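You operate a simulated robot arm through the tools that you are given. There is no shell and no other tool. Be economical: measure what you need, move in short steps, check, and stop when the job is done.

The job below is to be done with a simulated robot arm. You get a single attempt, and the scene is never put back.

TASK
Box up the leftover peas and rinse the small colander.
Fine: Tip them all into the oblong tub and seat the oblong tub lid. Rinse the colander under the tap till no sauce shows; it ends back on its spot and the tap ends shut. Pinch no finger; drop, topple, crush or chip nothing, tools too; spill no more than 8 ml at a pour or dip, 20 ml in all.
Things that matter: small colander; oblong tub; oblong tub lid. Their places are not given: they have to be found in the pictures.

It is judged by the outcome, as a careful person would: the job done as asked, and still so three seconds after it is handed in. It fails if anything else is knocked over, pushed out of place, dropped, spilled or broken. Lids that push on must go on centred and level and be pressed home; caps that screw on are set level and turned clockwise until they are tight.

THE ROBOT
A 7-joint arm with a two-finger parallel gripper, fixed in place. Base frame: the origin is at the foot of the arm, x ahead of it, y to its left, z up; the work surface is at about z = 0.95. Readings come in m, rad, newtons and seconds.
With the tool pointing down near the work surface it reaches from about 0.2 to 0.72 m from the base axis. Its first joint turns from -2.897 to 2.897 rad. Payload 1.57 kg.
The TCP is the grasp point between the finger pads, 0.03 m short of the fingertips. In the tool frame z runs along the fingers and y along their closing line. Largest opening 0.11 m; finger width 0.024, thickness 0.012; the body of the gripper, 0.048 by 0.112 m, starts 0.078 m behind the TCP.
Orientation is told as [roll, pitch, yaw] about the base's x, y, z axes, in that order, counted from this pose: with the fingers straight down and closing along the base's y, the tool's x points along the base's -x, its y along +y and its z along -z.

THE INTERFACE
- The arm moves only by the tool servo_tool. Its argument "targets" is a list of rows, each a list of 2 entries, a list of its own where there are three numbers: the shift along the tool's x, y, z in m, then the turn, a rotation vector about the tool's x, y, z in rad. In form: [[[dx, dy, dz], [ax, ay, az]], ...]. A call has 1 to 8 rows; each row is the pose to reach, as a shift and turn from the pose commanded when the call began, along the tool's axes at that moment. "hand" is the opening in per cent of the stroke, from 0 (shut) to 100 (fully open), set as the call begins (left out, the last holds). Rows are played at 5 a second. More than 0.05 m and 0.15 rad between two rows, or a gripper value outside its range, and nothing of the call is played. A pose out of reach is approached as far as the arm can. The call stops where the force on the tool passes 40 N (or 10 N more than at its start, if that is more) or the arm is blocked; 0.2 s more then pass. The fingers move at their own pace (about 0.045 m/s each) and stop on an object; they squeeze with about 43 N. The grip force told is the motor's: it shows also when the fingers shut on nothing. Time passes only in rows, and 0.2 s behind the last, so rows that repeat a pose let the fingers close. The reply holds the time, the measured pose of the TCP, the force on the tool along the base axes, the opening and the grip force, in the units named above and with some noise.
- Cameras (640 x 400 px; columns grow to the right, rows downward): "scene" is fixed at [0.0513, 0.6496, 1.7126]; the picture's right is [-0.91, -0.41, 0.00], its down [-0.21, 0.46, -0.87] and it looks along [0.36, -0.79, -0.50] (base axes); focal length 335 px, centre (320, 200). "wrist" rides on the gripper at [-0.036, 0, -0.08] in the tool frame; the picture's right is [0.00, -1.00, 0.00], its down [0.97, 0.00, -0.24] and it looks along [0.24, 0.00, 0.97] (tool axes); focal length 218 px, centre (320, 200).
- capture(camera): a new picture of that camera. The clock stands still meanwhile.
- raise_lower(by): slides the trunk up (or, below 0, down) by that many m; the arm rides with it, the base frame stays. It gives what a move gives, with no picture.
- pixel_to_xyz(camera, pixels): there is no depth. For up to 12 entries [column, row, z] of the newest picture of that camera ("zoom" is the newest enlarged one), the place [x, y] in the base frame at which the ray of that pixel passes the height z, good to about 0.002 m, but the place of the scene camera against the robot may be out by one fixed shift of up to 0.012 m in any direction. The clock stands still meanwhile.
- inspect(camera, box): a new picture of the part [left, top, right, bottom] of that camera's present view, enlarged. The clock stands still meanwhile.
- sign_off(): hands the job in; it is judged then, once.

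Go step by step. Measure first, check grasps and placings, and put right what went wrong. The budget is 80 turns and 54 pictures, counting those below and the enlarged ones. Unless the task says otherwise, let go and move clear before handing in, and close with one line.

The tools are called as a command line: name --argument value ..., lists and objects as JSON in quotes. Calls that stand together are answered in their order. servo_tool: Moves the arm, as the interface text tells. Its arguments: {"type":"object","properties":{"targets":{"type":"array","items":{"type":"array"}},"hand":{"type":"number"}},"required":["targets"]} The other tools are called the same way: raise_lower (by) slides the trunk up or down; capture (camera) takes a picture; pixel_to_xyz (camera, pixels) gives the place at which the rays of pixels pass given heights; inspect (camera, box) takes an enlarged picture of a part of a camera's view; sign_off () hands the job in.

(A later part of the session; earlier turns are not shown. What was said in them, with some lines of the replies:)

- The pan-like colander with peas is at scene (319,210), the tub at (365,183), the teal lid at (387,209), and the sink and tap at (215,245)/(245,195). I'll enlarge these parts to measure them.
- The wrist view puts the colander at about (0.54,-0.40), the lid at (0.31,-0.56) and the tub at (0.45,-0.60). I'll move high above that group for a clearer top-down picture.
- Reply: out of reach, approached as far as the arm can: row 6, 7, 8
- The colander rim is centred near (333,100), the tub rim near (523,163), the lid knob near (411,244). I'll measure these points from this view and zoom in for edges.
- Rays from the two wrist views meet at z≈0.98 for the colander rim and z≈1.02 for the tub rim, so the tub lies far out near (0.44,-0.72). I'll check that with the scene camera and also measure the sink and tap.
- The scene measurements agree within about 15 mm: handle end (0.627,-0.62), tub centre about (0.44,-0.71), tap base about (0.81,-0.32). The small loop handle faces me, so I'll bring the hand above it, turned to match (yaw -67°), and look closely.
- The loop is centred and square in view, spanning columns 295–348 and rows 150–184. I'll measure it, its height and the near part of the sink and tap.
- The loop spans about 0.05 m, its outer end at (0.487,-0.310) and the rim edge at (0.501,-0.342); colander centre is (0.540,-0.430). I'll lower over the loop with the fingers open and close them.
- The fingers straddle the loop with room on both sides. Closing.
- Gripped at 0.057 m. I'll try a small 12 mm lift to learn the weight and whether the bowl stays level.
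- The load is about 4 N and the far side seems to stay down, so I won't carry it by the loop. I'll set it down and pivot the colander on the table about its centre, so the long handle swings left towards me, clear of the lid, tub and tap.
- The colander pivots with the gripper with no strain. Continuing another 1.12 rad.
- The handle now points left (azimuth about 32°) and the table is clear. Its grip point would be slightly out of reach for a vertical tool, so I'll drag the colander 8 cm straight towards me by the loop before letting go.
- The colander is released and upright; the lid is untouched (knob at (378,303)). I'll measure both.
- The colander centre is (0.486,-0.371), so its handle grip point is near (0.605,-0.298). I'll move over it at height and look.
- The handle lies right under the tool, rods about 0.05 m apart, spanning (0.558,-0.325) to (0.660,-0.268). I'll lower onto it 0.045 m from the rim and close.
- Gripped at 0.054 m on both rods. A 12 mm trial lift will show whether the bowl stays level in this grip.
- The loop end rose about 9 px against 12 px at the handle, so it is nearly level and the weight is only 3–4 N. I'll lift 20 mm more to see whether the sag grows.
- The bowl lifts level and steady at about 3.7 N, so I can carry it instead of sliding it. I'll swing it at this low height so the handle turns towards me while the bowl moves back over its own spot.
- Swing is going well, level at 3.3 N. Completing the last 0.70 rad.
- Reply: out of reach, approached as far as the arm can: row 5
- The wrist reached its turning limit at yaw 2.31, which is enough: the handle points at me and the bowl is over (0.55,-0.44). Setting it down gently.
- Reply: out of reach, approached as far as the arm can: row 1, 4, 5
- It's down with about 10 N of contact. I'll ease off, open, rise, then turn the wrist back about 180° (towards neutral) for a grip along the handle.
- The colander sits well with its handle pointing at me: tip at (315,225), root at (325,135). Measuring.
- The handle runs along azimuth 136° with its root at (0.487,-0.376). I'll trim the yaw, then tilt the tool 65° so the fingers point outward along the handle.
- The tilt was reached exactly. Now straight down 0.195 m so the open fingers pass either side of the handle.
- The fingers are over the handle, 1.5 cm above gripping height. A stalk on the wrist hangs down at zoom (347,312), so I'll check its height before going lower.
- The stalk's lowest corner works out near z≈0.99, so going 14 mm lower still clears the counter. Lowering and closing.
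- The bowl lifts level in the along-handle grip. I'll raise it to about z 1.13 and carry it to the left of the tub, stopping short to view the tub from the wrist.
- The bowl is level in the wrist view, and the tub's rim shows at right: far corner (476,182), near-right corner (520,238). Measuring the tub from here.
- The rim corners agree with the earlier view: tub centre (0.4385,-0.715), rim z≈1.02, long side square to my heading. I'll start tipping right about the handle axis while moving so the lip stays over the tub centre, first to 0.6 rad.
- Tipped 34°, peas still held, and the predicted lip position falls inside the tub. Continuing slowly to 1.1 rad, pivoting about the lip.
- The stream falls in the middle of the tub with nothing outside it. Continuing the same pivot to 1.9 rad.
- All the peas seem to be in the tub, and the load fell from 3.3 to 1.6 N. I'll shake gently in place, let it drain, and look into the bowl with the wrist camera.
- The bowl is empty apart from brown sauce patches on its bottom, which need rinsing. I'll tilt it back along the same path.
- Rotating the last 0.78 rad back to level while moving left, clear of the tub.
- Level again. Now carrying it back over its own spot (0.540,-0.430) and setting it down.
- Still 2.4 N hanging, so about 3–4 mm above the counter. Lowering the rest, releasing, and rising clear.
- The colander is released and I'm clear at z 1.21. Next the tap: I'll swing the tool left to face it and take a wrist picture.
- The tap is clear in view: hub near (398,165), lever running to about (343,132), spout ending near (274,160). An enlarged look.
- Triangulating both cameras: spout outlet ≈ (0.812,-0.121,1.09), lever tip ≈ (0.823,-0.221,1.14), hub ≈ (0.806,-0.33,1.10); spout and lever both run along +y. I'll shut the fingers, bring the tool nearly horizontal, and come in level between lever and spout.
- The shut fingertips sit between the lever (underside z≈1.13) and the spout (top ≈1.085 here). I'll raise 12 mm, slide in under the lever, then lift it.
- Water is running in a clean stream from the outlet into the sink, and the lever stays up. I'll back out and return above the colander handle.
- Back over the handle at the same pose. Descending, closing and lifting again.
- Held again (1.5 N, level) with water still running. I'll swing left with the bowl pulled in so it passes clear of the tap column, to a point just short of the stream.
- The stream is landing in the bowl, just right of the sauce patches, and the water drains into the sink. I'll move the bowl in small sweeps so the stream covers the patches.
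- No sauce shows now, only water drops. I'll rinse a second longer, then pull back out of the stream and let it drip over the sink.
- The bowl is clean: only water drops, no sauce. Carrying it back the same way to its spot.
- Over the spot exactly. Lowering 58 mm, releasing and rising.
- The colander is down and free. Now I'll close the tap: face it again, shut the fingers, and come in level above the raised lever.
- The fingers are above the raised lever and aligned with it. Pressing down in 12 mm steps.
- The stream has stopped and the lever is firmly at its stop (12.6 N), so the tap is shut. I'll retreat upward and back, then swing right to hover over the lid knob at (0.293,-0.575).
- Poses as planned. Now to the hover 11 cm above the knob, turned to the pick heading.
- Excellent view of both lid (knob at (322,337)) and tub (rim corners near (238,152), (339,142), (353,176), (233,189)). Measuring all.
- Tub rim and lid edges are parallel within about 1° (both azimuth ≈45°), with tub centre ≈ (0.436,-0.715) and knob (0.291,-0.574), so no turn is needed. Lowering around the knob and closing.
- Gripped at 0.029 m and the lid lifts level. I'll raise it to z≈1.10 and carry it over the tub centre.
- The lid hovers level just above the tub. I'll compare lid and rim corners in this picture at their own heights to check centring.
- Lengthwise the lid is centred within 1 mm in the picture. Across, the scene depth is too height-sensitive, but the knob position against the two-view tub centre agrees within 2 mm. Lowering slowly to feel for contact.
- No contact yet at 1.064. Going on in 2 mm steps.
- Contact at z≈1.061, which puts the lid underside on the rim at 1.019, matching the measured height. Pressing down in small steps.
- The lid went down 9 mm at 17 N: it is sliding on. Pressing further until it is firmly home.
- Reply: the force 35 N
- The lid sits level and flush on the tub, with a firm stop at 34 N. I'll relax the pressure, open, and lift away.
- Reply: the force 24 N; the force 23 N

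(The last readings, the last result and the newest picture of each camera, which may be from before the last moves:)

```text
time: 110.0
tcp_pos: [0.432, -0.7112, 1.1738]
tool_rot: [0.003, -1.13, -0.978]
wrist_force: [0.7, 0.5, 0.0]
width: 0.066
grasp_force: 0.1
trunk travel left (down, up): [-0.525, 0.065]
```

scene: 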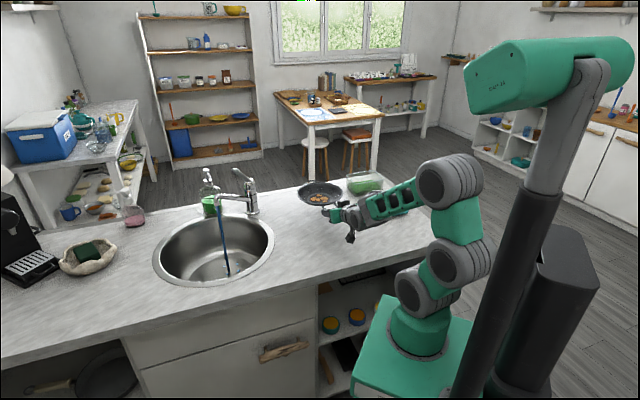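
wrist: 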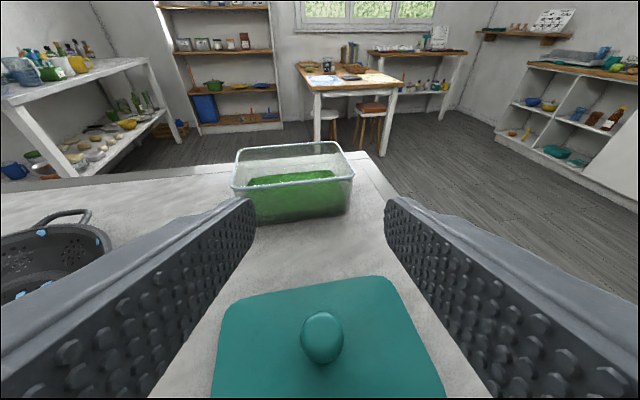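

The hand is free and clear. Backing off, then a last look at tub, colander and tap.

servo_tool --targets '[[[0.0078, 0, -0.0404], [0, 0, 0]], [[0.0157, 0, -0.0808], [0, 0, 0]], [[0.0235, 0, -0.1213], [0, 0, 0]], [[0.0314, 0, -0.1617], [0, 0, 0]], [[0.0392, 0, -0.2021], [0, 0, 0]], [[0.0392, 0, -0.2021], [0, 0, 0]]]'

inspect --camera "scene" --box '[200, 140, 400, 265]'

```text
time: 111.4
tcp_pos: [0.3205, -0.5446, 1.2256]
tool_rot: [0.002, -1.132, -0.979]
wrist_force: [-0.5, 0.2, 0.4]
width: 0.0657
grasp_force: 0.0
trunk travel left (down, up): [-0.525, 0.065]
```

```text
3.20 times, centred on (300, 202) of scene
```

zoom: 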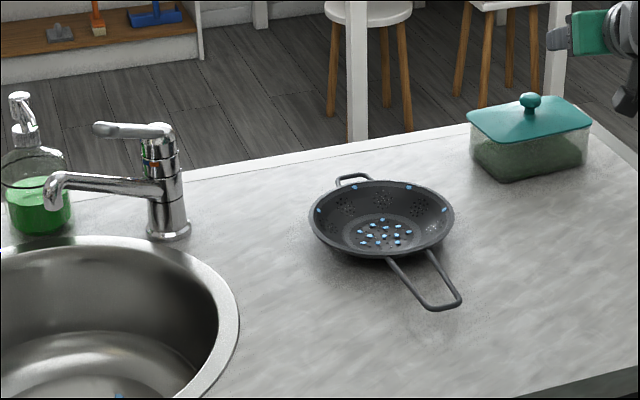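

The lid is on level and centred, the tap shut with no stream, and the colander clean and upright. A quick check of the colander's place against the start.

pixel_to_xyz --camera "zoom" --pixels '[[309, 212, 0.98], [455, 215, 0.98], [382, 216, 0.98]]'

```text
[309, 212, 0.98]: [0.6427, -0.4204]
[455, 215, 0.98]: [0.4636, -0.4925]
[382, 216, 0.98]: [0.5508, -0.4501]
```

The colander's rim is within about 6 mm of where it started, and everything else reads as done, so I'm handing in.

sign_off

```text
The job is handed in.
```

The job is handed in: the peas are in the oblong tub with its lid pressed home, the tap is shut, and the colander shows no sauce. The colander is back within about 6 mm of its spot, but its handle now points towards the robot instead of away, and I saw no spills.
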